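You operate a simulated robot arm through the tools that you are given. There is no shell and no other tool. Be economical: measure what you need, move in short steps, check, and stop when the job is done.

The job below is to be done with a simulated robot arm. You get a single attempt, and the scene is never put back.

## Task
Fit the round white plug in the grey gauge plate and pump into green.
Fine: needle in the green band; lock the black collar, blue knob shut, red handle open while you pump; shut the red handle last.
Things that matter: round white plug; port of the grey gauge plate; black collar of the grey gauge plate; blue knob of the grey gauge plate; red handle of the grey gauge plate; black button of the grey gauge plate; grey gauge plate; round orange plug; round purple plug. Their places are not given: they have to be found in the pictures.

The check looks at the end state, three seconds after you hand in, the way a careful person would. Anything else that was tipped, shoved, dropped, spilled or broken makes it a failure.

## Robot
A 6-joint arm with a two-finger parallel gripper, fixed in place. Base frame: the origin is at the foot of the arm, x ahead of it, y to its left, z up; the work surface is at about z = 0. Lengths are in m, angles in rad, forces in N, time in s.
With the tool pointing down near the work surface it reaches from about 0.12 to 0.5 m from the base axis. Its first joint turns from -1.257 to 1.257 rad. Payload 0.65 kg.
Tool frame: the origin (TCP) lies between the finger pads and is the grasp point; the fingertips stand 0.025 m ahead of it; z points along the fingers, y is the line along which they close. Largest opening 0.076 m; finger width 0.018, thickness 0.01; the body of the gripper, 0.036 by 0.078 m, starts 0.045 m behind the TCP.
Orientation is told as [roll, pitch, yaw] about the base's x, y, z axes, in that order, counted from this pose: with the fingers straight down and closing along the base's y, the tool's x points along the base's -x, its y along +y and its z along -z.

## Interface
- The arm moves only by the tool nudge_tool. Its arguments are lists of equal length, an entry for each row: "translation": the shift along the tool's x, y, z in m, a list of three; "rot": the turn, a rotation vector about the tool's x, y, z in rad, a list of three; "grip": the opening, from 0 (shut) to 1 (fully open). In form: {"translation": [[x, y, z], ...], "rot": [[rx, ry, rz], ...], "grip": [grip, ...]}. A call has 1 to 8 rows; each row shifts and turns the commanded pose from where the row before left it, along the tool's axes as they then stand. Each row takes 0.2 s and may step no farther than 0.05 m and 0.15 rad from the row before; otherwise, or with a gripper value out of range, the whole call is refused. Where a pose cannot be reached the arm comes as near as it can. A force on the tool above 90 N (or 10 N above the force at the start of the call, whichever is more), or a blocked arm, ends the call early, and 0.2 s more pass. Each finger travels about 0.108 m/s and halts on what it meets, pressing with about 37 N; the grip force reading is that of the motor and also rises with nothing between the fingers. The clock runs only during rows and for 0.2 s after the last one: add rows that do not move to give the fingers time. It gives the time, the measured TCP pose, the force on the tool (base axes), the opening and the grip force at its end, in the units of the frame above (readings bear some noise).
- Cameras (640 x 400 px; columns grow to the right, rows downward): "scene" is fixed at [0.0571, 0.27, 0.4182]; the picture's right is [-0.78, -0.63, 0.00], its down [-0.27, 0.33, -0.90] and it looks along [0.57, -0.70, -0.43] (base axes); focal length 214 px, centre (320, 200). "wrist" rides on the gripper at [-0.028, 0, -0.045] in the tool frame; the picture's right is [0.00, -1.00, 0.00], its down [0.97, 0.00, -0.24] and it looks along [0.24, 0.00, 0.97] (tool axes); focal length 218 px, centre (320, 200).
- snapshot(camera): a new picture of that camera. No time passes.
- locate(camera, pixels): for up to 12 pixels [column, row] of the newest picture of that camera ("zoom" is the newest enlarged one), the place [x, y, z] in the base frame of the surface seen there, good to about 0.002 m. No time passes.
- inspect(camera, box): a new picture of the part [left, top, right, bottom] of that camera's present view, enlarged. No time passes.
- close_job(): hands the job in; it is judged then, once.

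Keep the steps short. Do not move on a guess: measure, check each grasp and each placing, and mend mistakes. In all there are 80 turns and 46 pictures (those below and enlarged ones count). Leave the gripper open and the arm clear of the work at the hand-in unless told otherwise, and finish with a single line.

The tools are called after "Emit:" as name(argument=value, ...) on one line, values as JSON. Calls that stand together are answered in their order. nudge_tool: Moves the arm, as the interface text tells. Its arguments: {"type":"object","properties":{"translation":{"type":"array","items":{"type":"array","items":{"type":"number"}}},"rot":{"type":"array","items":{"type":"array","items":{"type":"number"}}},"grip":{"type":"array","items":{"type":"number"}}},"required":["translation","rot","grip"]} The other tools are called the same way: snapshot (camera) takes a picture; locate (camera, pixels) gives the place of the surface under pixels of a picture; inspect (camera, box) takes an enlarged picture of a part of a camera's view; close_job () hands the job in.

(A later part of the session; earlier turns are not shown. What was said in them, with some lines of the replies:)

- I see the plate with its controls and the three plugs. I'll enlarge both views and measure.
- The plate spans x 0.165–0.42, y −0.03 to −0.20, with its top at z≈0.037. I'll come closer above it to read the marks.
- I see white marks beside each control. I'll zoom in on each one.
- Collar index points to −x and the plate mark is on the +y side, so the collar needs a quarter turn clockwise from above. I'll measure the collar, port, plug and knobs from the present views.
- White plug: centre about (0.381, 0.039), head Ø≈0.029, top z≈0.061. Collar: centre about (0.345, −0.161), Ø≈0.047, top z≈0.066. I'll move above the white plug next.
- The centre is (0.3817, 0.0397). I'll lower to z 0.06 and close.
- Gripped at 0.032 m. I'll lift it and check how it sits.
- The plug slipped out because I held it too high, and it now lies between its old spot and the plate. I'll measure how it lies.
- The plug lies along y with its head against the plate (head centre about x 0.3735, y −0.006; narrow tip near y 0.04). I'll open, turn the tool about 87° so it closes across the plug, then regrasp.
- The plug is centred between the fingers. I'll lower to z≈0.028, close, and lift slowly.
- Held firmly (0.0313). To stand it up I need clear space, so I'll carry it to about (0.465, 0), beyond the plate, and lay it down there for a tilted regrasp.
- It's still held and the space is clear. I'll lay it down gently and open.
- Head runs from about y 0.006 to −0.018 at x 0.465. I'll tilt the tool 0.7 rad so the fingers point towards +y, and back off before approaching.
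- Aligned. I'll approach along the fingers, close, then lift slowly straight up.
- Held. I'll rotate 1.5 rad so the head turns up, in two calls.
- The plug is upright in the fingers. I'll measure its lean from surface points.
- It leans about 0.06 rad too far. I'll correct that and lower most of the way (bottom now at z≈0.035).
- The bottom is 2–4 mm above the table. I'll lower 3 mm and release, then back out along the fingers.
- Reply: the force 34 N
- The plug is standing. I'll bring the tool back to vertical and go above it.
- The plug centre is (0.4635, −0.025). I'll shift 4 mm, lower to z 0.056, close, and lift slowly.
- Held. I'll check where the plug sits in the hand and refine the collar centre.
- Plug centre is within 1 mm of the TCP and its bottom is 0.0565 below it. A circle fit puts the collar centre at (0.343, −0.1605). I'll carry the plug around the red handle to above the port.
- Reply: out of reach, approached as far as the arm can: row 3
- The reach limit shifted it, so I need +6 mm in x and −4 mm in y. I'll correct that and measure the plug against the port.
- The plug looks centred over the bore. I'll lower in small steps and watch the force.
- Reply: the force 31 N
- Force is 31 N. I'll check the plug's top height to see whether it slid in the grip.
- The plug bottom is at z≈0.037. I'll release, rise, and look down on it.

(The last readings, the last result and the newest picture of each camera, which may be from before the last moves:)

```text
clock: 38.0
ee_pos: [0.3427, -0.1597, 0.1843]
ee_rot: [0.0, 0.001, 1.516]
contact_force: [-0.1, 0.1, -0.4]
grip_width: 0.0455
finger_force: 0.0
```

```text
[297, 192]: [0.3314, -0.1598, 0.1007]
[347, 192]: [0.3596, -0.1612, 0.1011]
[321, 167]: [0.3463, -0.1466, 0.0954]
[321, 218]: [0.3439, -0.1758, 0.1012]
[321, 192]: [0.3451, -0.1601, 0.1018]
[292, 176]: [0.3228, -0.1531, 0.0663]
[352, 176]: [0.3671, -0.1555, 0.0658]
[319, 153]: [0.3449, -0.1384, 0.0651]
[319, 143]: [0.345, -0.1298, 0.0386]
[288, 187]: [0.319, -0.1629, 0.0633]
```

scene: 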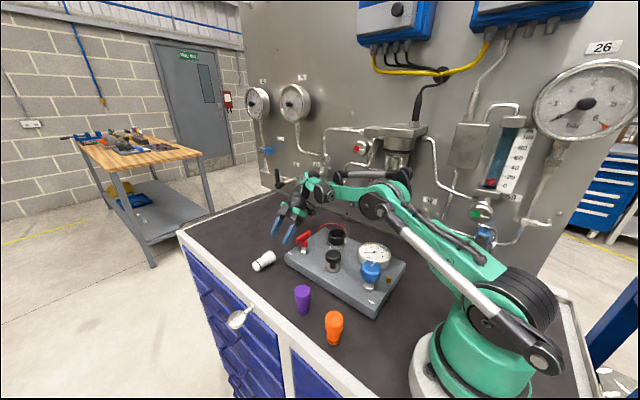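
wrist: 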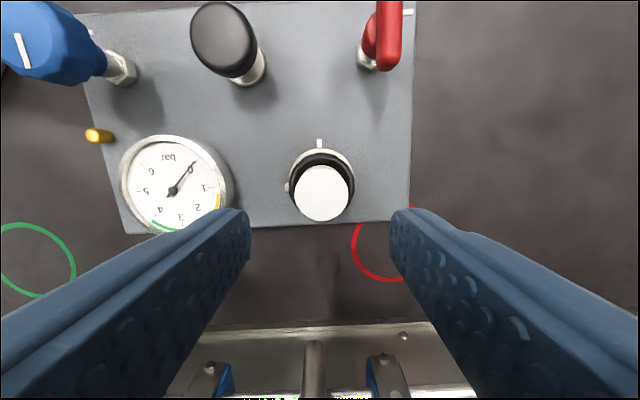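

The plug is centred with its top at z≈0.101. I'll close the fingers and press on its top to see if it seats deeper.

Emit:
nudge_tool(translation=[[0, 0, 0.0], [0, 0, 0.03], [0, 0, 0.022], [0, 0, 0.003], [0, 0, 0.002], [0, 0, 0]], rot=[[0, 0, 0], [0, 0, 0], [0, 0, 0], [0, 0, 0], [0, 0, 0], [0, 0, 0]], grip=[0.1, 0, 0, 0, 0, 0])

Emit:
nudge_tool(translation=[[0, 0, 0.002], [0, 0, 0.002], [0, 0, 0]], rot=[[0, 0, 0], [0, 0, 0], [0, 0, 0]], grip=[0, 0, 0])

```text
clock: 39.4
ee_pos: [0.3447, -0.1618, 0.127]
ee_rot: [0.001, 0.0, 1.519]
contact_force: [0.3, 0.5, -0.6]
grip_width: 0.0
finger_force: 23.4
```

```text
clock: 40.2
ee_pos: [0.3438, -0.1609, 0.1245]
ee_rot: [0.0, -0.001, 1.516]
contact_force: [0.0, 0.0, 34.1]
grip_width: 0.0
finger_force: 23.4
stopped in row 3: the force on the tool passed its limit (the readings are from after the stop); the commanded pose is now the measured one
```

It is rigid, so the plug is fully seated. For the collar I'll rise, open, turn the tool to yaw≈0.75 (clear of the white tab), then lower round it.

Emit:
nudge_tool(translation=[[0, 0, -0.035], [0, 0, 0], [0, 0, 0], [0, 0, 0], [0, 0, 0], [0, 0, 0], [0, 0, 0], [0, 0, 0]], rot=[[0, 0, 0], [0, 0, 0.1277], [0, 0, 0.1277], [0, 0, 0.1277], [0, 0, 0.1277], [0, 0, 0.1277], [0, 0, 0.1277], [0, 0, 0]], grip=[0, 0.8, 0.8, 0.8, 0.8, 0.8, 0.8, 0.8])

```text
clock: 42.0
ee_pos: [0.3447, -0.1599, 0.1591]
ee_rot: [0.001, 0.001, 0.747]
contact_force: [0.4, 0.7, -0.8]
grip_width: 0.0607
finger_force: 0.0
```

Emit:
nudge_tool(translation=[[0.0003, -0.0011, 0.04], [0, 0, 0.03], [0, 0, 0.02], [0, 0, 0], [0, 0, 0], [0, 0, 0], [0, 0, 0]], rot=[[0, 0, 0], [0, 0, 0], [0, 0, 0], [0, 0, 0], [0, 0, 0], [0, 0, 0], [0, 0, 0]], grip=[0.8, 0.8, 0.8, 0.8, 0.4, 0.4, 0.4])

```text
clock: 42.4
ee_pos: [0.3458, -0.1606, 0.1337]
ee_rot: [0.0, 0.013, 0.763]
contact_force: [17.3, 3.8, 11.9]
grip_width: 0.0605
finger_force: 0.0
stopped in row 1: the force on the tool passed its limit (the readings are from after the stop); the commanded pose is now the measured one
```

Unexpected contact at z≈0.134. I'll look before doing anything.

Emit:
snapshot(camera="scene")

Emit:
snapshot(camera="wrist")

```text
11 pictures are left
```

scene: 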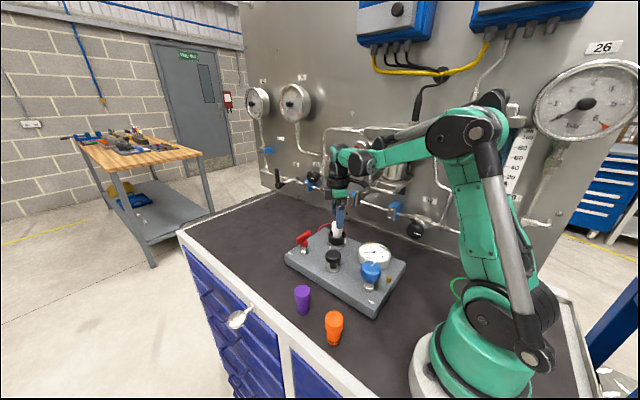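

```text
10 pictures are left
```

wrist: 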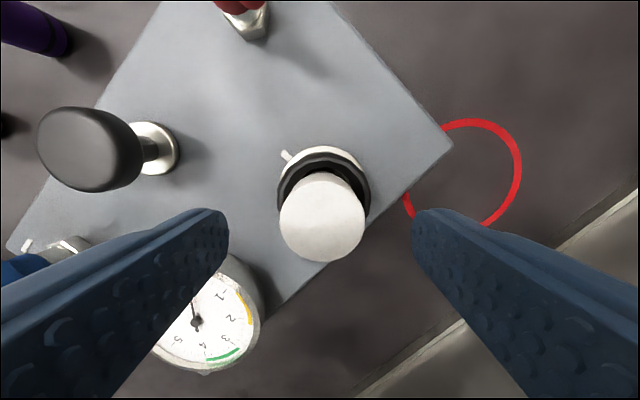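

The plug is still seated. The push came from the −y side, probably fittings on the wall. I'll measure them.

Emit:
locate(camera="scene", pixels=[[372, 200], [375, 190], [362, 196], [395, 208], [353, 180], [360, 170], [350, 195], [340, 205], [335, 165], [380, 160], [341, 170], [337, 196]])

Emit:
inspect(camera="scene", box=[310, 130, 420, 250])

```text
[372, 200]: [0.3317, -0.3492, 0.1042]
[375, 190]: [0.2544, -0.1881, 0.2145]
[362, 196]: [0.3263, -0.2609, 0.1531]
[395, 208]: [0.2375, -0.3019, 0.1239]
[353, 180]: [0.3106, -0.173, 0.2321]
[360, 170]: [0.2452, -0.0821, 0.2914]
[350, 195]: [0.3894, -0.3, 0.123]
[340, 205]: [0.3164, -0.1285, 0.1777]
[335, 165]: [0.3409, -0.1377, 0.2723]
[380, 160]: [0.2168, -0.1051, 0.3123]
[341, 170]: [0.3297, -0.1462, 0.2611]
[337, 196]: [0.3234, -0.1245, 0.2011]
```

```text
3.33 times, centred on (365, 190) of scene
```

zoom: 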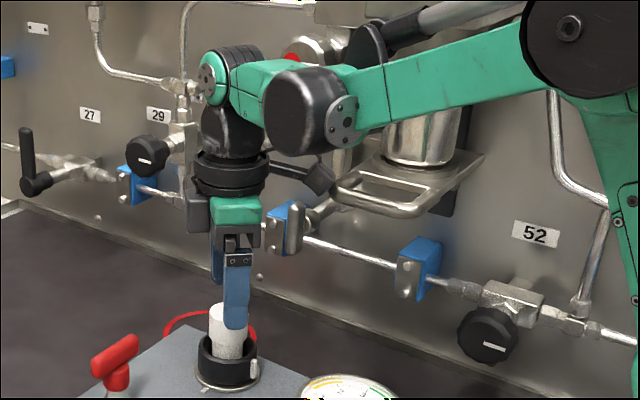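

I see a rod with a small block on the wrist close to the wall tray. I'll check their positions.

Emit:
locate(camera="zoom", pixels=[[320, 180], [290, 168], [340, 200], [400, 185], [430, 200], [195, 215], [235, 175], [470, 165], [340, 185], [250, 210]])

```text
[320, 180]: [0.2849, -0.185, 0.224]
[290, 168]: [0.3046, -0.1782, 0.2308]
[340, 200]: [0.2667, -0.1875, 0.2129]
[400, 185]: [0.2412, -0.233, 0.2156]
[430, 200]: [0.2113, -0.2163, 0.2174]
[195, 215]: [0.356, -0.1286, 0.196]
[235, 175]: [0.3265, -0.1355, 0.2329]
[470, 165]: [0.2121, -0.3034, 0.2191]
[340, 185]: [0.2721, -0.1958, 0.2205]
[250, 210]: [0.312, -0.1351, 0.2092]
```

Yes: the wrist block (0.283, −0.187) touched the wall tray at z≈0.214. At yaw 0 down to −1.57 it stays clear. I'll rise and turn to yaw 0.

Emit:
nudge_tool(translation=[[0, 0, -0.02], [0, 0, -0.025], [0, 0, 0], [0, 0, 0], [0, 0, 0], [0, 0, 0], [0, 0, 0], [0, 0, 0]], rot=[[0, 0, 0], [0, -0.013, 0], [0, 0, 0.1272], [0, 0, 0.1272], [0, 0, 0.1272], [0, 0, 0.1272], [0, 0, 0.1272], [0, 0, 0.1272]], grip=[0.8, 0.8, 0.8, 0.8, 0.8, 0.8, 0.8, 0.8])

```text
clock: 44.2
ee_pos: [0.3445, -0.16, 0.1779]
ee_rot: [-0.001, 0.0, -0.004]
contact_force: [-0.6, 0.7, 0.5]
grip_width: 0.0609
finger_force: 0.1
```

Emit:
nudge_tool(translation=[[-0.0005, -0.0015, 0.03], [0, 0, 0.03], [0, 0, 0.03], [0, 0, 0.018], [0, 0, 0], [0, 0, 0], [0, 0, 0], [0, 0, 0]], rot=[[0, 0, 0], [0, 0, 0], [0, 0, 0], [0, 0, 0], [0, 0, 0], [0, 0, 0], [0, 0, 0], [0, 0, 0]], grip=[0.8, 0.8, 0.8, 0.8, 0.8, 0.4, 0.4, 0.4])

```text
clock: 46.0
ee_pos: [0.3444, -0.163, 0.07]
ee_rot: [-0.004, 0.0, -0.005]
contact_force: [2.9, -31.6, -0.8]
grip_width: 0.051
finger_force: 36.7
```

Gripped at 0.051, with a side force of −32 N, so the collar centre lies further to −y. I'll ease 1.5 mm that way.

Emit:
nudge_tool(translation=[[0, -0.0015, 0], [0, 0, 0]], rot=[[0, 0, 0], [0, 0, 0]], grip=[0.4, 0.4])

```text
clock: 46.6
ee_pos: [0.3453, -0.1625, 0.0701]
ee_rot: [0.002, 0.005, -0.003]
contact_force: [-0.6, -5.9, 4.3]
grip_width: 0.0509
finger_force: 36.9
```

Centred now. I'll turn the collar clockwise in small rows.

Emit:
nudge_tool(translation=[[0, 0, 0], [0, 0, 0], [0, 0, 0], [0, 0, 0], [0, 0, 0]], rot=[[0, 0, 0.1], [0, 0, 0.1], [0, 0, 0.1], [0, 0, 0.1], [0, 0, 0]], grip=[0.4, 0.4, 0.4, 0.4, 0.4])

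Emit:
inspect(camera="scene", box=[305, 200, 385, 270])

```text
clock: 47.8
ee_pos: [0.3446, -0.1631, 0.0693]
ee_rot: [0.001, 0.006, -0.404]
contact_force: [-14.5, 18.0, 19.2]
grip_width: 0.0507
finger_force: 37.0
```

```text
5.71 times, centred on (345, 235) of scene
```

zoom: 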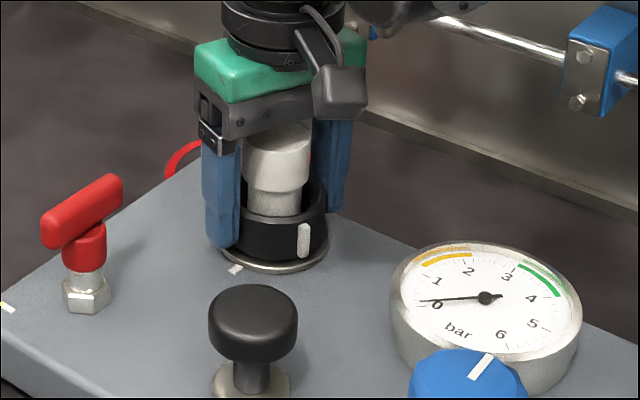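

The tab turns towards the plate mark. I'll continue.

Emit:
nudge_tool(translation=[[0, 0, 0], [0, 0, 0], [0, 0, 0], [0, 0, 0], [0, 0, 0], [0, 0, 0], [0, 0, 0]], rot=[[0, 0, 0.1], [0, 0, 0.1], [0, 0, 0.1], [0, 0, 0.1], [0, 0, 0.1], [0, 0, 0.1], [0, 0, 0]], grip=[0.4, 0.4, 0.4, 0.4, 0.4, 0.4, 0.4])

Emit:
nudge_tool(translation=[[0, 0, 0], [0, 0, 0], [0, 0, 0], [0, 0, 0], [0, 0, 0], [0, 0, 0], [0, 0, 0]], rot=[[0, 0, 0.1], [0, 0, 0.1], [0, 0, 0.1], [0, 0, 0.1], [0, 0, 0.1], [0, 0, 0.07], [0, 0, 0]], grip=[0.4, 0.4, 0.4, 0.4, 0.4, 0.4, 0.4])

```text
clock: 49.4
ee_pos: [0.3448, -0.1632, 0.0696]
ee_rot: [-0.001, 0.004, -1.002]
contact_force: [-10.5, 29.6, 2.1]
grip_width: 0.0508
finger_force: 36.8
```

```text
clock: 51.0
ee_pos: [0.3441, -0.1632, 0.0704]
ee_rot: [-0.002, 0.001, -1.576]
contact_force: [-5.1, 16.5, 1.7]
grip_width: 0.0507
finger_force: 36.9
```

I'll release, rise, and look.

Emit:
nudge_tool(translation=[[0, 0, 0], [0, 0, 0], [0, 0, 0], [0, 0, -0.03], [0, 0, -0.04], [0, 0, -0.04], [0, 0, 0]], rot=[[0, 0, 0], [0, 0, 0], [0, 0, 0], [0, 0, 0], [0, 0, 0], [0, 0, 0], [0, 0, 0]], grip=[0.75, 0.8, 0.8, 0.8, 0.8, 0.8, 0.8])

Emit:
snapshot(camera="wrist")

```text
clock: 52.6
ee_pos: [0.3459, -0.1632, 0.1805]
ee_rot: [-0.003, -0.002, -1.574]
contact_force: [-0.2, -1.0, -0.9]
grip_width: 0.0609
finger_force: 0.1
```

```text
7 pictures are left
```

wrist: 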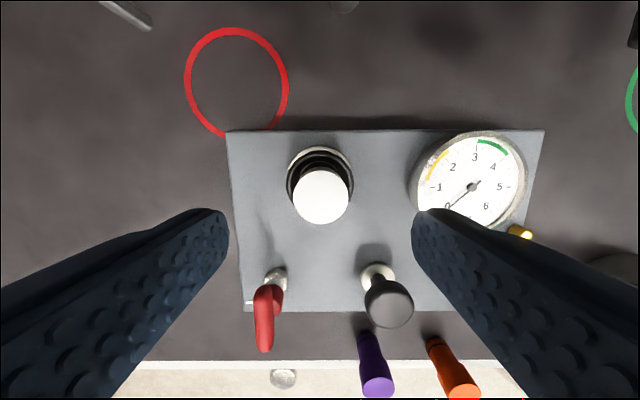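

The plug is seated and the collar has turned a full 90°. Next is the blue knob: I'll move above it while turning the wrist back to yaw 0.

Emit:
nudge_tool(translation=[[0.0243, -0.0383, 0], [0.0243, -0.0383, 0], [0.0243, -0.0383, 0], [0.0243, -0.0383, 0], [0, 0, 0], [0, 0, 0], [0, 0, 0], [0, 0, 0]], rot=[[0, 0, 0], [0, 0, 0], [0, 0, 0], [0, 0, 0], [0, 0, -0.1431], [0, 0, -0.1431], [0, 0, -0.1431], [0, 0, -0.1431]], grip=[0.8, 0.8, 0.8, 0.8, 0.8, 0.8, 0.8, 0.8])

Emit:
nudge_tool(translation=[[0, 0, 0], [0, 0, 0], [0, 0, 0], [0, 0, 0], [0, 0, 0], [0, 0, 0], [0, 0, 0], [0, 0, 0]], rot=[[0, 0, -0.1431], [0, 0, -0.1431], [0, 0, -0.1431], [0, 0, -0.1431], [0, 0, -0.1431], [0, 0, -0.1431], [0, 0, -0.1431], [0, 0, 0]], grip=[0.8, 0.8, 0.8, 0.8, 0.8, 0.8, 0.8, 0.8])

Emit:
snapshot(camera="wrist")

```text
clock: 54.4
ee_pos: [0.1929, -0.0653, 0.1805]
ee_rot: [-0.001, 0.003, -1.0]
contact_force: [0.5, -0.3, -0.4]
grip_width: 0.0611
finger_force: 0.0
```

```text
clock: 56.2
ee_pos: [0.1929, -0.0664, 0.1807]
ee_rot: [-0.001, 0.002, 0.004]
contact_force: [0.8, -0.2, 0.0]
grip_width: 0.061
finger_force: 0.0
```

```text
6 pictures are left
```

wrist: 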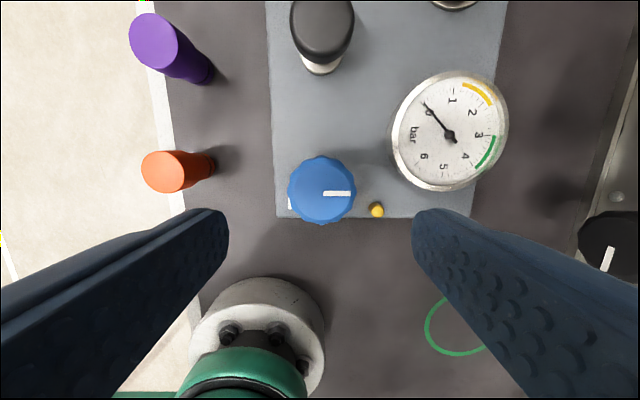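

Emit:
locate(camera="wrist", pixels=[[290, 189], [353, 189], [321, 158], [321, 222], [321, 189], [290, 203], [322, 20], [322, 65], [322, 189], [346, 193]])

```text
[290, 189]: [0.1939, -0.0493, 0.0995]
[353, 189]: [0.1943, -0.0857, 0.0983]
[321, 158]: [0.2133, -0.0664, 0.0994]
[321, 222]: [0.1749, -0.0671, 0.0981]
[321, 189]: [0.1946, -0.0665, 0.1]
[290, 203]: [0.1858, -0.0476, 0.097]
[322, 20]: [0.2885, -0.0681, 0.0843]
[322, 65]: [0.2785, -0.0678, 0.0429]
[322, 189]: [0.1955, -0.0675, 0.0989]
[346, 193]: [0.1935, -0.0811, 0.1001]
```

Knob centre (0.1943, −0.067), Ø≈0.037. I'll lower to z 0.09 and close on it.

Emit:
nudge_tool(translation=[[-0.0014, -0.0008, 0.03], [0, 0, 0.03], [0, 0, 0.03], [0, 0, 0], [0, 0, 0], [0, 0, 0], [0, 0, 0]], rot=[[0, 0, 0], [0, 0, 0], [0, 0, 0], [0, 0, 0], [0, 0, 0], [0, 0, 0], [0, 0, 0]], grip=[0.8, 0.8, 0.8, 0.8, 0.3, 0.3, 0.3])

Emit:
nudge_tool(translation=[[0, 0, 0], [0, 0, 0], [0, 0, 0], [0, 0, 0]], rot=[[0, 0, 0.1], [0, 0, 0.1], [0, 0, 0.1], [0, 0, 0]], grip=[0.3, 0.3, 0.3, 0.3])

```text
clock: 57.8
ee_pos: [0.1946, -0.0667, 0.0906]
ee_rot: [-0.002, 0.0, 0.001]
contact_force: [2.1, -19.2, -0.1]
grip_width: 0.0415
finger_force: 36.5
```

```text
clock: 58.8
ee_pos: [0.1931, -0.0664, 0.0913]
ee_rot: [-0.005, 0.005, -0.302]
contact_force: [0.1, -24.4, 29.9]
grip_width: 0.0415
finger_force: 36.8
```

Turning freely. I'll continue clockwise to 90°.

Emit:
nudge_tool(translation=[[0, -0.001, 0], [0, 0, 0], [0, 0, 0], [0, 0, 0], [0, 0, 0], [0, 0, 0], [0, 0, 0]], rot=[[0, 0, 0], [0, 0, 0.12], [0, 0, 0.12], [0, 0, 0.12], [0, 0, 0.12], [0, 0, 0.12], [0, 0, 0]], grip=[0.3, 0.3, 0.3, 0.3, 0.3, 0.3, 0.3])

Emit:
nudge_tool(translation=[[0, 0, 0], [0, 0, 0], [0, 0, 0], [0, 0, 0], [0, 0, 0], [0, 0, 0], [0, 0, 0]], rot=[[0, 0, 0.12], [0, 0, 0.12], [0, 0, 0.12], [0, 0, 0.12], [0, 0, 0.12], [0, 0, 0.08], [0, 0, 0]], grip=[0.3, 0.3, 0.3, 0.3, 0.3, 0.3, 0.3])

```text
clock: 60.4
ee_pos: [0.1928, -0.0673, 0.0904]
ee_rot: [-0.001, 0.002, -0.902]
contact_force: [20.2, -0.9, 0.4]
grip_width: 0.0412
finger_force: 37.4
```

```text
clock: 62.0
ee_pos: [0.1932, -0.0678, 0.0903]
ee_rot: [-0.003, 0.0, -1.582]
contact_force: [7.8, -2.6, -0.1]
grip_width: 0.0414
finger_force: 37.1
```

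Knob turned 90° clockwise. I'll release, rise, move over the black button with closed fingers, and take one look.

Emit:
nudge_tool(translation=[[0, 0, 0], [0, 0, 0], [0, 0, -0.045], [0, 0, -0.045], [0, 0.0475, 0], [0, 0.0475, 0], [0, 0, 0], [0, 0, 0]], rot=[[0, 0, 0], [0, 0, 0], [0, 0, 0], [0, 0, 0], [0, 0, 0], [0, 0, 0], [0, 0, 0], [0, 0, 0]], grip=[0.7, 0.8, 0.8, 0.8, 0.4, 0, 0, 0])

Emit:
snapshot(camera="wrist")

```text
clock: 63.8
ee_pos: [0.2884, -0.0674, 0.1814]
ee_rot: [-0.001, 0.002, -1.58]
contact_force: [-0.2, 0.5, 0.3]
grip_width: 0.0
finger_force: 23.5
```

```text
5 pictures are left
```

wrist: 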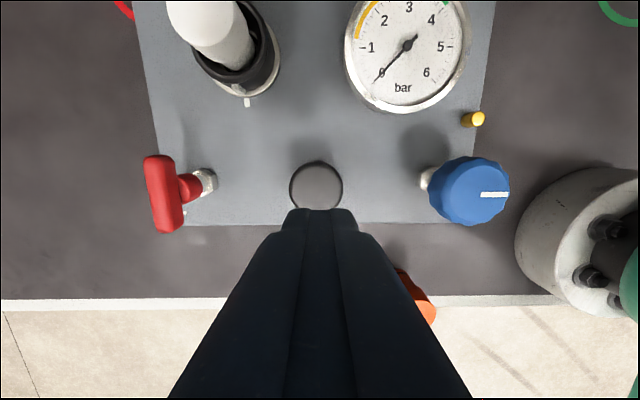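

The collar tab lines up with its mark, and the knob pointer is now parallel to its mark (shut). I'll press the button once carefully to learn its stroke.

Emit:
nudge_tool(translation=[[0, 0, 0.04], [0, 0, 0.022], [0, 0, 0.008], [0, 0, 0.004], [0, 0, 0.003], [0, 0, 0.003], [0, 0, 0]], rot=[[0, 0, 0], [0, 0, 0], [0, 0, 0], [0, 0, 0], [0, 0, 0], [0, 0, 0], [0, 0, 0]], grip=[0, 0, 0, 0, 0, 0, 0])

```text
clock: 65.4
ee_pos: [0.2882, -0.0674, 0.0989]
ee_rot: [0.0, 0.0, -1.58]
contact_force: [0.2, -0.7, 3.0]
grip_width: 0.0
finger_force: 23.6
```

Emit:
nudge_tool(translation=[[0, 0, 0.003], [0, 0, 0.003], [0, 0, 0.003], [0, 0, 0]], rot=[[0, 0, 0], [0, 0, 0], [0, 0, 0], [0, 0, 0]], grip=[0, 0, 0, 0])

Emit:
inspect(camera="scene", box=[320, 220, 410, 290])

```text
clock: 66.4
ee_pos: [0.2883, -0.0687, 0.092]
ee_rot: [-0.001, 0.0, -1.578]
contact_force: [-0.7, 1.3, 4.9]
grip_width: 0.0
finger_force: 23.3
```

```text
5.71 times, centred on (365, 255) of scene
```

zoom: 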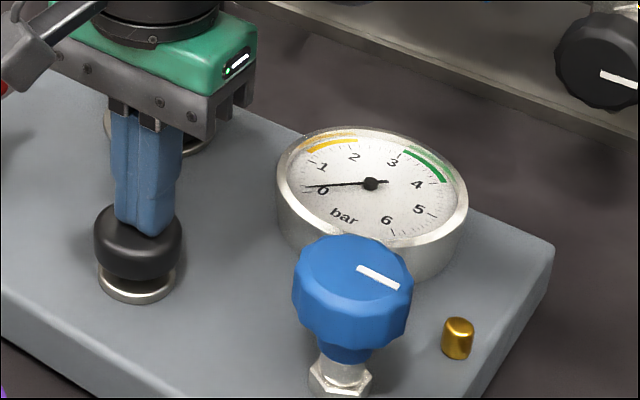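

The needle has not moved yet. I'll find the end of the stroke by force.

Emit:
nudge_tool(translation=[[0, 0, 0.002], [0, 0, 0.002], [0, 0, 0.002], [0, 0, 0]], rot=[[0, 0, 0], [0, 0, 0], [0, 0, 0], [0, 0, 0]], grip=[0, 0, 0, 0])

```text
clock: 67.4
ee_pos: [0.2883, -0.0691, 0.0851]
ee_rot: [-0.001, 0.001, -1.58]
contact_force: [-2.1, -2.6, 56.2]
grip_width: 0.0002
finger_force: 23.6
```

The stop is at TCP z≈0.086. I'll rise fully so the button returns, and look with the wrist camera.

Emit:
nudge_tool(translation=[[0, 0, -0.03], [0, 0, -0.035], [0, 0, -0.03], [0, 0, 0]], rot=[[0, 0, 0], [0, 0, 0], [0, 0, 0], [0, 0, 0]], grip=[0, 0, 0, 0])

Emit:
inspect(camera="wrist", box=[130, 0, 530, 240])

```text
clock: 68.4
ee_pos: [0.289, -0.0677, 0.1801]
ee_rot: [-0.001, -0.001, -1.581]
contact_force: [0.0, -0.4, -0.4]
grip_width: 0.0
finger_force: 23.2
```

```text
1.60 times, centred on (330, 120) of wrist
```

zoom: 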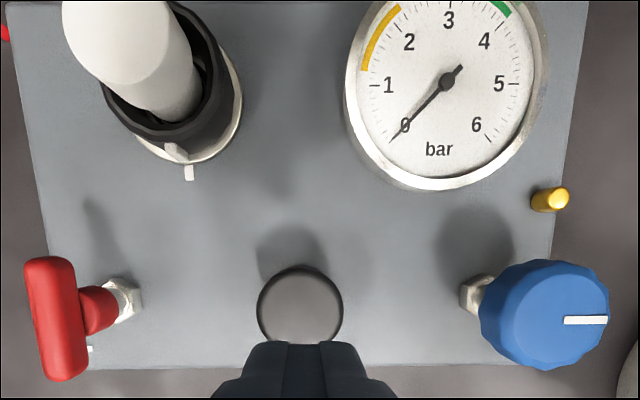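

Still 0 bar, so the red handle must be shut now (bar along y). I'll measure it and turn it open.

Emit:
locate(camera="zoom", pixels=[[50, 265], [60, 372], [30, 318], [80, 318], [55, 318], [100, 310], [118, 318], [130, 285]])

```text
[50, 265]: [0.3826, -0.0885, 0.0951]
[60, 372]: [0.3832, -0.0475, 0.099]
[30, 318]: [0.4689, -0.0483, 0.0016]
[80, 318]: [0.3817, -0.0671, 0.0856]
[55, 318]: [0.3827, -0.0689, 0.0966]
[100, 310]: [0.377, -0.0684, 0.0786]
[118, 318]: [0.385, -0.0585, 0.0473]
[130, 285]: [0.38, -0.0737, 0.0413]
```

Handle centre (0.3845, −0.067), bar at z≈0.088–0.10, with a wider hub below it. I'll grip only the bar (TCP z≈0.114).

Emit:
nudge_tool(translation=[[0.0004, 0.0478, 0], [0.0003, 0.0478, 0], [0, 0, 0.03], [0, 0, 0.036], [0, 0, 0], [0, 0, 0], [0, 0, 0], [0, 0, 0]], rot=[[0, 0, 0], [0, 0, 0], [0, 0, 0], [0, 0, 0], [0, 0, 0], [0, 0, 0], [0, 0, 0], [0, 0, 0]], grip=[0.5, 0.5, 0.5, 0.5, 0.5, 0.05, 0.05, 0.05])

```text
clock: 70.2
ee_pos: [0.385, -0.0681, 0.1142]
ee_rot: [-0.002, 0.0, -1.582]
contact_force: [16.9, -0.4, -6.9]
grip_width: 0.0174
finger_force: 8.2
```

Gripped at 0.017. I'll ease +1 mm in x and start turning counter-clockwise.

Emit:
nudge_tool(translation=[[0, 0.001, 0], [0, 0, 0], [0, 0, 0], [0, 0, 0], [0, 0, 0], [0, 0, 0]], rot=[[0, 0, 0], [0, 0, 0], [0, 0, -0.08], [0, 0, -0.08], [0, 0, -0.08], [0, 0, 0]], grip=[0.05, 0.05, 0.05, 0.05, 0.05, 0.05])

```text
clock: 71.6
ee_pos: [0.3852, -0.0683, 0.1131]
ee_rot: [-0.001, 0.0, -1.339]
contact_force: [15.3, 5.8, -0.9]
grip_width: 0.0165
finger_force: 7.6
```

The bar follows (opening unchanged). I'll continue to 90°.

Emit:
nudge_tool(translation=[[0, 0, 0], [0, 0, 0], [0, 0, 0], [0, 0, 0], [0, 0, 0], [0, 0, 0], [0, 0, 0]], rot=[[0, 0, -0.12], [0, 0, -0.12], [0, 0, -0.12], [0, 0, -0.12], [0, 0, -0.12], [0, 0, -0.12], [0, 0, 0]], grip=[0.05, 0.05, 0.05, 0.05, 0.05, 0.05, 0.05])

Emit:
nudge_tool(translation=[[0, 0, 0], [0, 0, 0], [0, 0, 0], [0, 0, 0], [0, 0, 0], [0, 0, 0], [0, 0, 0]], rot=[[0, 0, -0.12], [0, 0, -0.12], [0, 0, -0.12], [0, 0, -0.12], [0, 0, -0.12], [0, 0, 0], [0, 0, 0]], grip=[0.05, 0.05, 0.05, 0.05, 0.05, 0.05, 0.05])

```text
clock: 73.2
ee_pos: [0.3868, -0.0689, 0.1138]
ee_rot: [-0.001, 0.002, -0.619]
contact_force: [11.7, 11.3, 2.7]
grip_width: 0.0171
finger_force: 7.8
```

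```text
clock: 74.8
ee_pos: [0.3843, -0.0685, 0.1123]
ee_rot: [0.0, 0.004, -0.018]
contact_force: [0.9, 14.1, 0.3]
grip_width: 0.0157
finger_force: 7.5
```

The handle turned 90° (yaw −0.02). I'll release, return above the button with closed fingers, and then do one stroke.

Emit:
nudge_tool(translation=[[0, 0, 0], [0, 0, 0], [0, 0, -0.035], [0, 0, -0.033], [0.0483, 0, 0], [0.0483, 0, 0], [0, 0, 0], [0, 0, 0]], rot=[[0, 0, 0], [0, 0, 0], [0, 0, 0], [0, 0, 0], [0, 0, 0], [0, 0, 0], [0, 0, 0], [0, 0, 0]], grip=[0.5, 0.5, 0.5, 0.5, 0.3, 0, 0, 0])

```text
clock: 76.6
ee_pos: [0.2889, -0.0651, 0.1833]
ee_rot: [0.0, 0.001, -0.019]
contact_force: [0.4, 0.0, -0.4]
grip_width: 0.0
finger_force: 23.4
```

Emit:
nudge_tool(translation=[[0, -0.002, 0.04], [0, 0, 0.03], [0, 0, 0.01], [0, 0, 0.008], [0, 0, 0.006], [0, 0, 0]], rot=[[0, 0, 0], [0, 0, 0], [0, 0, 0], [0, 0, 0], [0, 0, 0], [0, 0, 0]], grip=[0, 0, 0, 0, 0, 0])

Emit:
nudge_tool(translation=[[0, 0, -0.01], [0, 0, -0.02], [0, 0, 0]], rot=[[0, 0, 0], [0, 0, 0], [0, 0, 0]], grip=[0, 0, 0])

Emit:
inspect(camera="scene", box=[295, 225, 395, 285])

```text
clock: 78.0
ee_pos: [0.2889, -0.0681, 0.0882]
ee_rot: [0.0, 0.002, -0.019]
contact_force: [-1.8, 2.0, 6.8]
grip_width: 0.0
finger_force: 23.9
```

```text
clock: 78.8
ee_pos: [0.2888, -0.0679, 0.118]
ee_rot: [0.0, 0.003, -0.019]
contact_force: [-0.1, 0.5, -0.5]
grip_width: 0.0
finger_force: 23.6
```

```text
6.40 times, centred on (345, 255) of scene
```

zoom: 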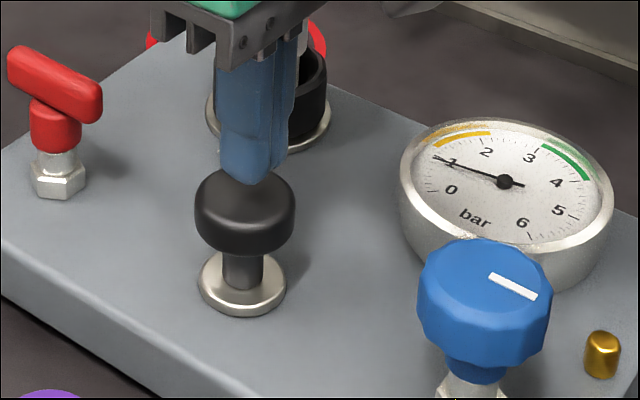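

One stroke gives about 1.0 bar, so the handle is open and everything works. Green spans about 3–4 bar, so I'll add two full strokes, then half a stroke, and look.

Emit:
nudge_tool(translation=[[0, 0, 0.012], [0, 0, 0.01], [0, 0, 0.008], [0, 0, 0], [0, 0, -0.01], [0, 0, -0.02], [0, 0, 0]], rot=[[0, 0, 0], [0, 0, 0], [0, 0, 0], [0, 0, 0], [0, 0, 0], [0, 0, 0], [0, 0, 0]], grip=[0, 0, 0, 0, 0, 0, 0])

Emit:
nudge_tool(translation=[[0, 0, 0.012], [0, 0, 0.01], [0, 0, 0.008], [0, 0, 0], [0, 0, -0.01], [0, 0, -0.02], [0, 0, 0]], rot=[[0, 0, 0], [0, 0, 0], [0, 0, 0], [0, 0, 0], [0, 0, 0], [0, 0, 0], [0, 0, 0]], grip=[0, 0, 0, 0, 0, 0, 0])

Emit:
nudge_tool(translation=[[0, 0, 0.008], [0, 0, 0.006], [0, 0, 0.006], [0, 0, 0], [0, 0, -0.01], [0, 0, -0.01], [0, 0, 0]], rot=[[0, 0, 0], [0, 0, 0], [0, 0, 0], [0, 0, 0], [0, 0, 0], [0, 0, 0], [0, 0, 0]], grip=[0, 0, 0, 0, 0, 0, 0])

Emit:
inspect(camera="scene", box=[345, 235, 400, 275])

```text
clock: 80.4
ee_pos: [0.2879, -0.069, 0.1178]
ee_rot: [0.0, 0.0, -0.018]
contact_force: [0.4, -0.4, 0.0]
grip_width: 0.0002
finger_force: 23.4
```

```text
clock: 82.0
ee_pos: [0.2877, -0.0682, 0.1179]
ee_rot: [0.001, 0.002, -0.02]
contact_force: [-0.1, -0.3, 0.6]
grip_width: 0.0
finger_force: 24.1
```

```text
clock: 83.6
ee_pos: [0.2884, -0.0688, 0.1177]
ee_rot: [0.001, 0.002, -0.021]
contact_force: [-0.1, 0.6, -0.5]
grip_width: 0.0
finger_force: 23.7
```

```text
10.00 times, centred on (372, 255) of scene
```

zoom: 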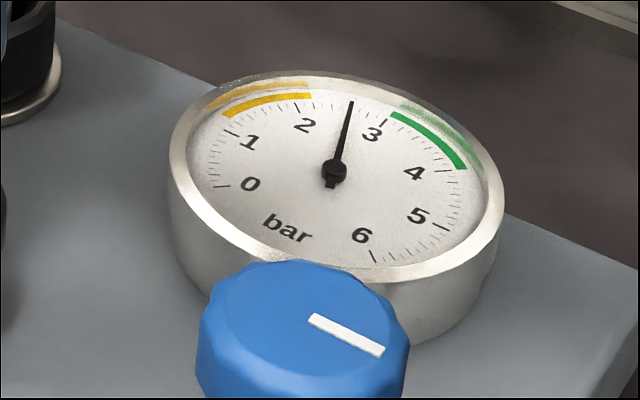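

The needle reads about 2.6 bar; green is about 3.1–3.9. One more full slow stroke (+0.65 to 1.0) lands in green. Then I'll rise for the handle.

Emit:
nudge_tool(translation=[[0, 0, 0.01], [0, 0, 0.008], [0, 0, 0.006], [0, 0, 0.006], [0, 0, 0], [0, 0, 0], [0, 0, -0.01], [0, 0, -0.02]], rot=[[0, 0, 0], [0, 0, 0], [0, 0, 0], [0, 0, 0], [0, 0, 0], [0, 0, 0], [0, 0, 0], [0, 0, 0]], grip=[0, 0, 0, 0, 0, 0, 0, 0])

Emit:
nudge_tool(translation=[[0, 0, -0.035], [0, 0, -0.03], [0, 0, 0]], rot=[[0, 0, 0], [0, 0, 0], [0, 0, 0]], grip=[0, 0, 0])

Emit:
inspect(camera="scene", box=[290, 225, 400, 290])

```text
clock: 85.4
ee_pos: [0.2893, -0.0685, 0.1185]
ee_rot: [0.002, 0.001, -0.02]
contact_force: [-0.3, -0.5, -0.7]
grip_width: 0.0004
finger_force: 23.7
```

```text
clock: 86.2
ee_pos: [0.2908, -0.0687, 0.1829]
ee_rot: [0.001, 0.002, -0.019]
contact_force: [0.6, -0.1, -0.9]
grip_width: 0.0
finger_force: 23.7
```

```text
5.82 times, centred on (345, 258) of scene
```

zoom: 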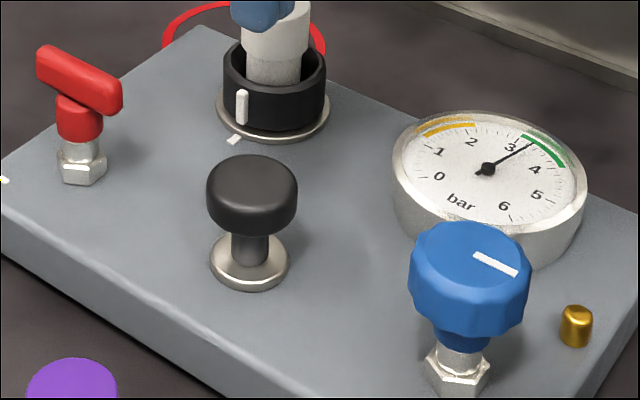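

The needle is well inside the green at about 3.3 bar, the collar tab is on its mark, and the knob is shut. No pictures remain, so I'll shut the handle using the measured poses: grip the bar as before and turn it back by the same angle.

Emit:
nudge_tool(translation=[[-0.0475, 0.0012, 0], [-0.0475, 0.0011, 0], [0, 0, 0.03], [0, 0, 0.038], [0, 0, 0], [0, 0, 0], [0, 0, 0], [0, 0, 0]], rot=[[0, 0, 0], [0, 0, 0], [0, 0, 0], [0, 0, 0], [0, 0, 0], [0, 0, 0], [0, 0, 0], [0, 0, 0]], grip=[0.5, 0.5, 0.5, 0.5, 0.5, 0.05, 0.05, 0.05])

```text
clock: 88.0
ee_pos: [0.3832, -0.0667, 0.1147]
ee_rot: [0.004, 0.001, -0.018]
contact_force: [-0.1, 21.2, 1.4]
grip_width: 0.0122
finger_force: 32.6
```

The grip is narrower (0.012), so it is high on the rounded bar. I'll reopen, lower 3 mm, shift +1 mm in y, and regrip.

Emit:
nudge_tool(translation=[[0, 0, 0], [0, 0.001, 0.003], [0, 0, 0], [0, 0, 0], [0, 0, 0], [0, 0, 0]], rot=[[0, 0, 0], [0, 0, 0], [0, 0, 0], [0, 0, 0], [0, 0, 0], [0, 0, 0]], grip=[0.5, 0.5, 0.5, 0.05, 0.05, 0.05])

```text
clock: 89.4
ee_pos: [0.3829, -0.0667, 0.1117]
ee_rot: [0.0, 0.001, -0.02]
contact_force: [0.8, 2.8, 1.0]
grip_width: 0.0118
finger_force: 32.2
```

Now it is gripped squarely on the 12 mm bar with low side force. I'll turn clockwise to bring it back along y.

Emit:
nudge_tool(translation=[[0, 0, 0], [0, 0, 0], [0, 0, 0], [0, 0, 0], [0, 0, 0], [0, 0, 0], [0, 0, 0]], rot=[[0, 0, 0.12], [0, 0, 0.12], [0, 0, 0.12], [0, 0, 0.12], [0, 0, 0.12], [0, 0, 0.12], [0, 0, 0]], grip=[0.05, 0.05, 0.05, 0.05, 0.05, 0.05, 0.05])

Emit:
nudge_tool(translation=[[0, 0, 0], [0, 0, 0], [0, 0, 0], [0, 0, 0], [0, 0, 0], [0, 0, 0], [0, 0, 0], [0, 0, 0]], rot=[[0, 0, 0.12], [0, 0, 0.12], [0, 0, 0.12], [0, 0, 0.12], [0, 0, 0.12], [0, 0, 0.12], [0, 0, 0.12], [0, 0, 0]], grip=[0.05, 0.05, 0.05, 0.05, 0.05, 0.05, 0.05, 0.05])

```text
clock: 91.0
ee_pos: [0.3853, -0.0645, 0.112]
ee_rot: [0.008, 0.003, -0.738]
contact_force: [28.6, 35.3, -0.6]
grip_width: 0.0119
finger_force: 32.4
```

```text
clock: 92.8
ee_pos: [0.3843, -0.0685, 0.1124]
ee_rot: [-0.003, -0.003, -1.584]
contact_force: [19.1, 1.9, -3.0]
grip_width: 0.0196
finger_force: 9.6
```

The opening reads 0.0196 with a +x side force, which suggests the tool is off-centre in x and not skewed. I'll shift +3.5 mm in x while holding, to verify the bar is square in the fingers.

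Emit:
nudge_tool(translation=[[0, 0.0018, 0], [0, 0.0017, 0], [0, 0, 0]], rot=[[0, 0, 0], [0, 0, 0], [0, 0, 0]], grip=[0.05, 0.05, 0.05])

```text
clock: 93.6
ee_pos: [0.3865, -0.0676, 0.1121]
ee_rot: [-0.004, -0.004, -1.58]
contact_force: [11.7, -3.9, 1.8]
grip_width: 0.0131
finger_force: 5.4
```

The opening dropped to 0.013, so the bar is square. I'll reopen, shift another 1.5 mm, and regrip as a check of full alignment.

Emit:
nudge_tool(translation=[[0, 0, 0], [0, 0.0012, 0], [0, 0, 0], [0, 0, 0], [0, 0, 0], [0, 0, 0]], rot=[[0, 0, 0], [0, 0, 0], [0, 0, 0], [0, 0, 0], [0, 0, 0], [0, 0, 0]], grip=[0.5, 0.5, 0.5, 0.05, 0.05, 0.05])

```text
clock: 95.0
ee_pos: [0.3881, -0.0685, 0.1114]
ee_rot: [-0.004, -0.001, -1.58]
contact_force: [-17.3, 0.4, 0.2]
grip_width: 0.0118
finger_force: 32.0
```

The bar is square at yaw −1.58 (0.0118, full grip), so the handle is shut. I'll release, rise straight up and clear.

Emit:
nudge_tool(translation=[[0, 0, 0], [0, 0, 0], [0, 0, 0], [0, 0, -0.03], [0, 0, -0.045], [0, 0, -0.045], [0, 0, -0.045], [0, 0, 0]], rot=[[0, 0, 0], [0, 0, 0], [0, 0, 0], [0, 0, 0], [0, 0, 0], [0, 0, 0], [0, 0, 0], [0, 0, 0]], grip=[0.5, 0.6, 0.6, 0.6, 0.8, 1, 1, 1])

```text
clock: 96.8
ee_pos: [0.3887, -0.0679, 0.2772]
ee_rot: [-0.001, 0.0, -1.577]
contact_force: [0.0, -0.1, 0.5]
grip_width: 0.076
finger_force: 0.0
```

The arm is clear at z 0.277 with the gripper open, and all steps are done. I'm handing in.

Emit:
close_job()

```text
The job is handed in.
```

The white plug is in the port with the collar locked and blue knob shut, the gauge last read about 3.3 bar (in the green), and the red handle was shut last; I had no pictures left to re-check the gauge after that, and on the way I dropped and re-stood the plug once and the wrist lightly touched the wall tray.
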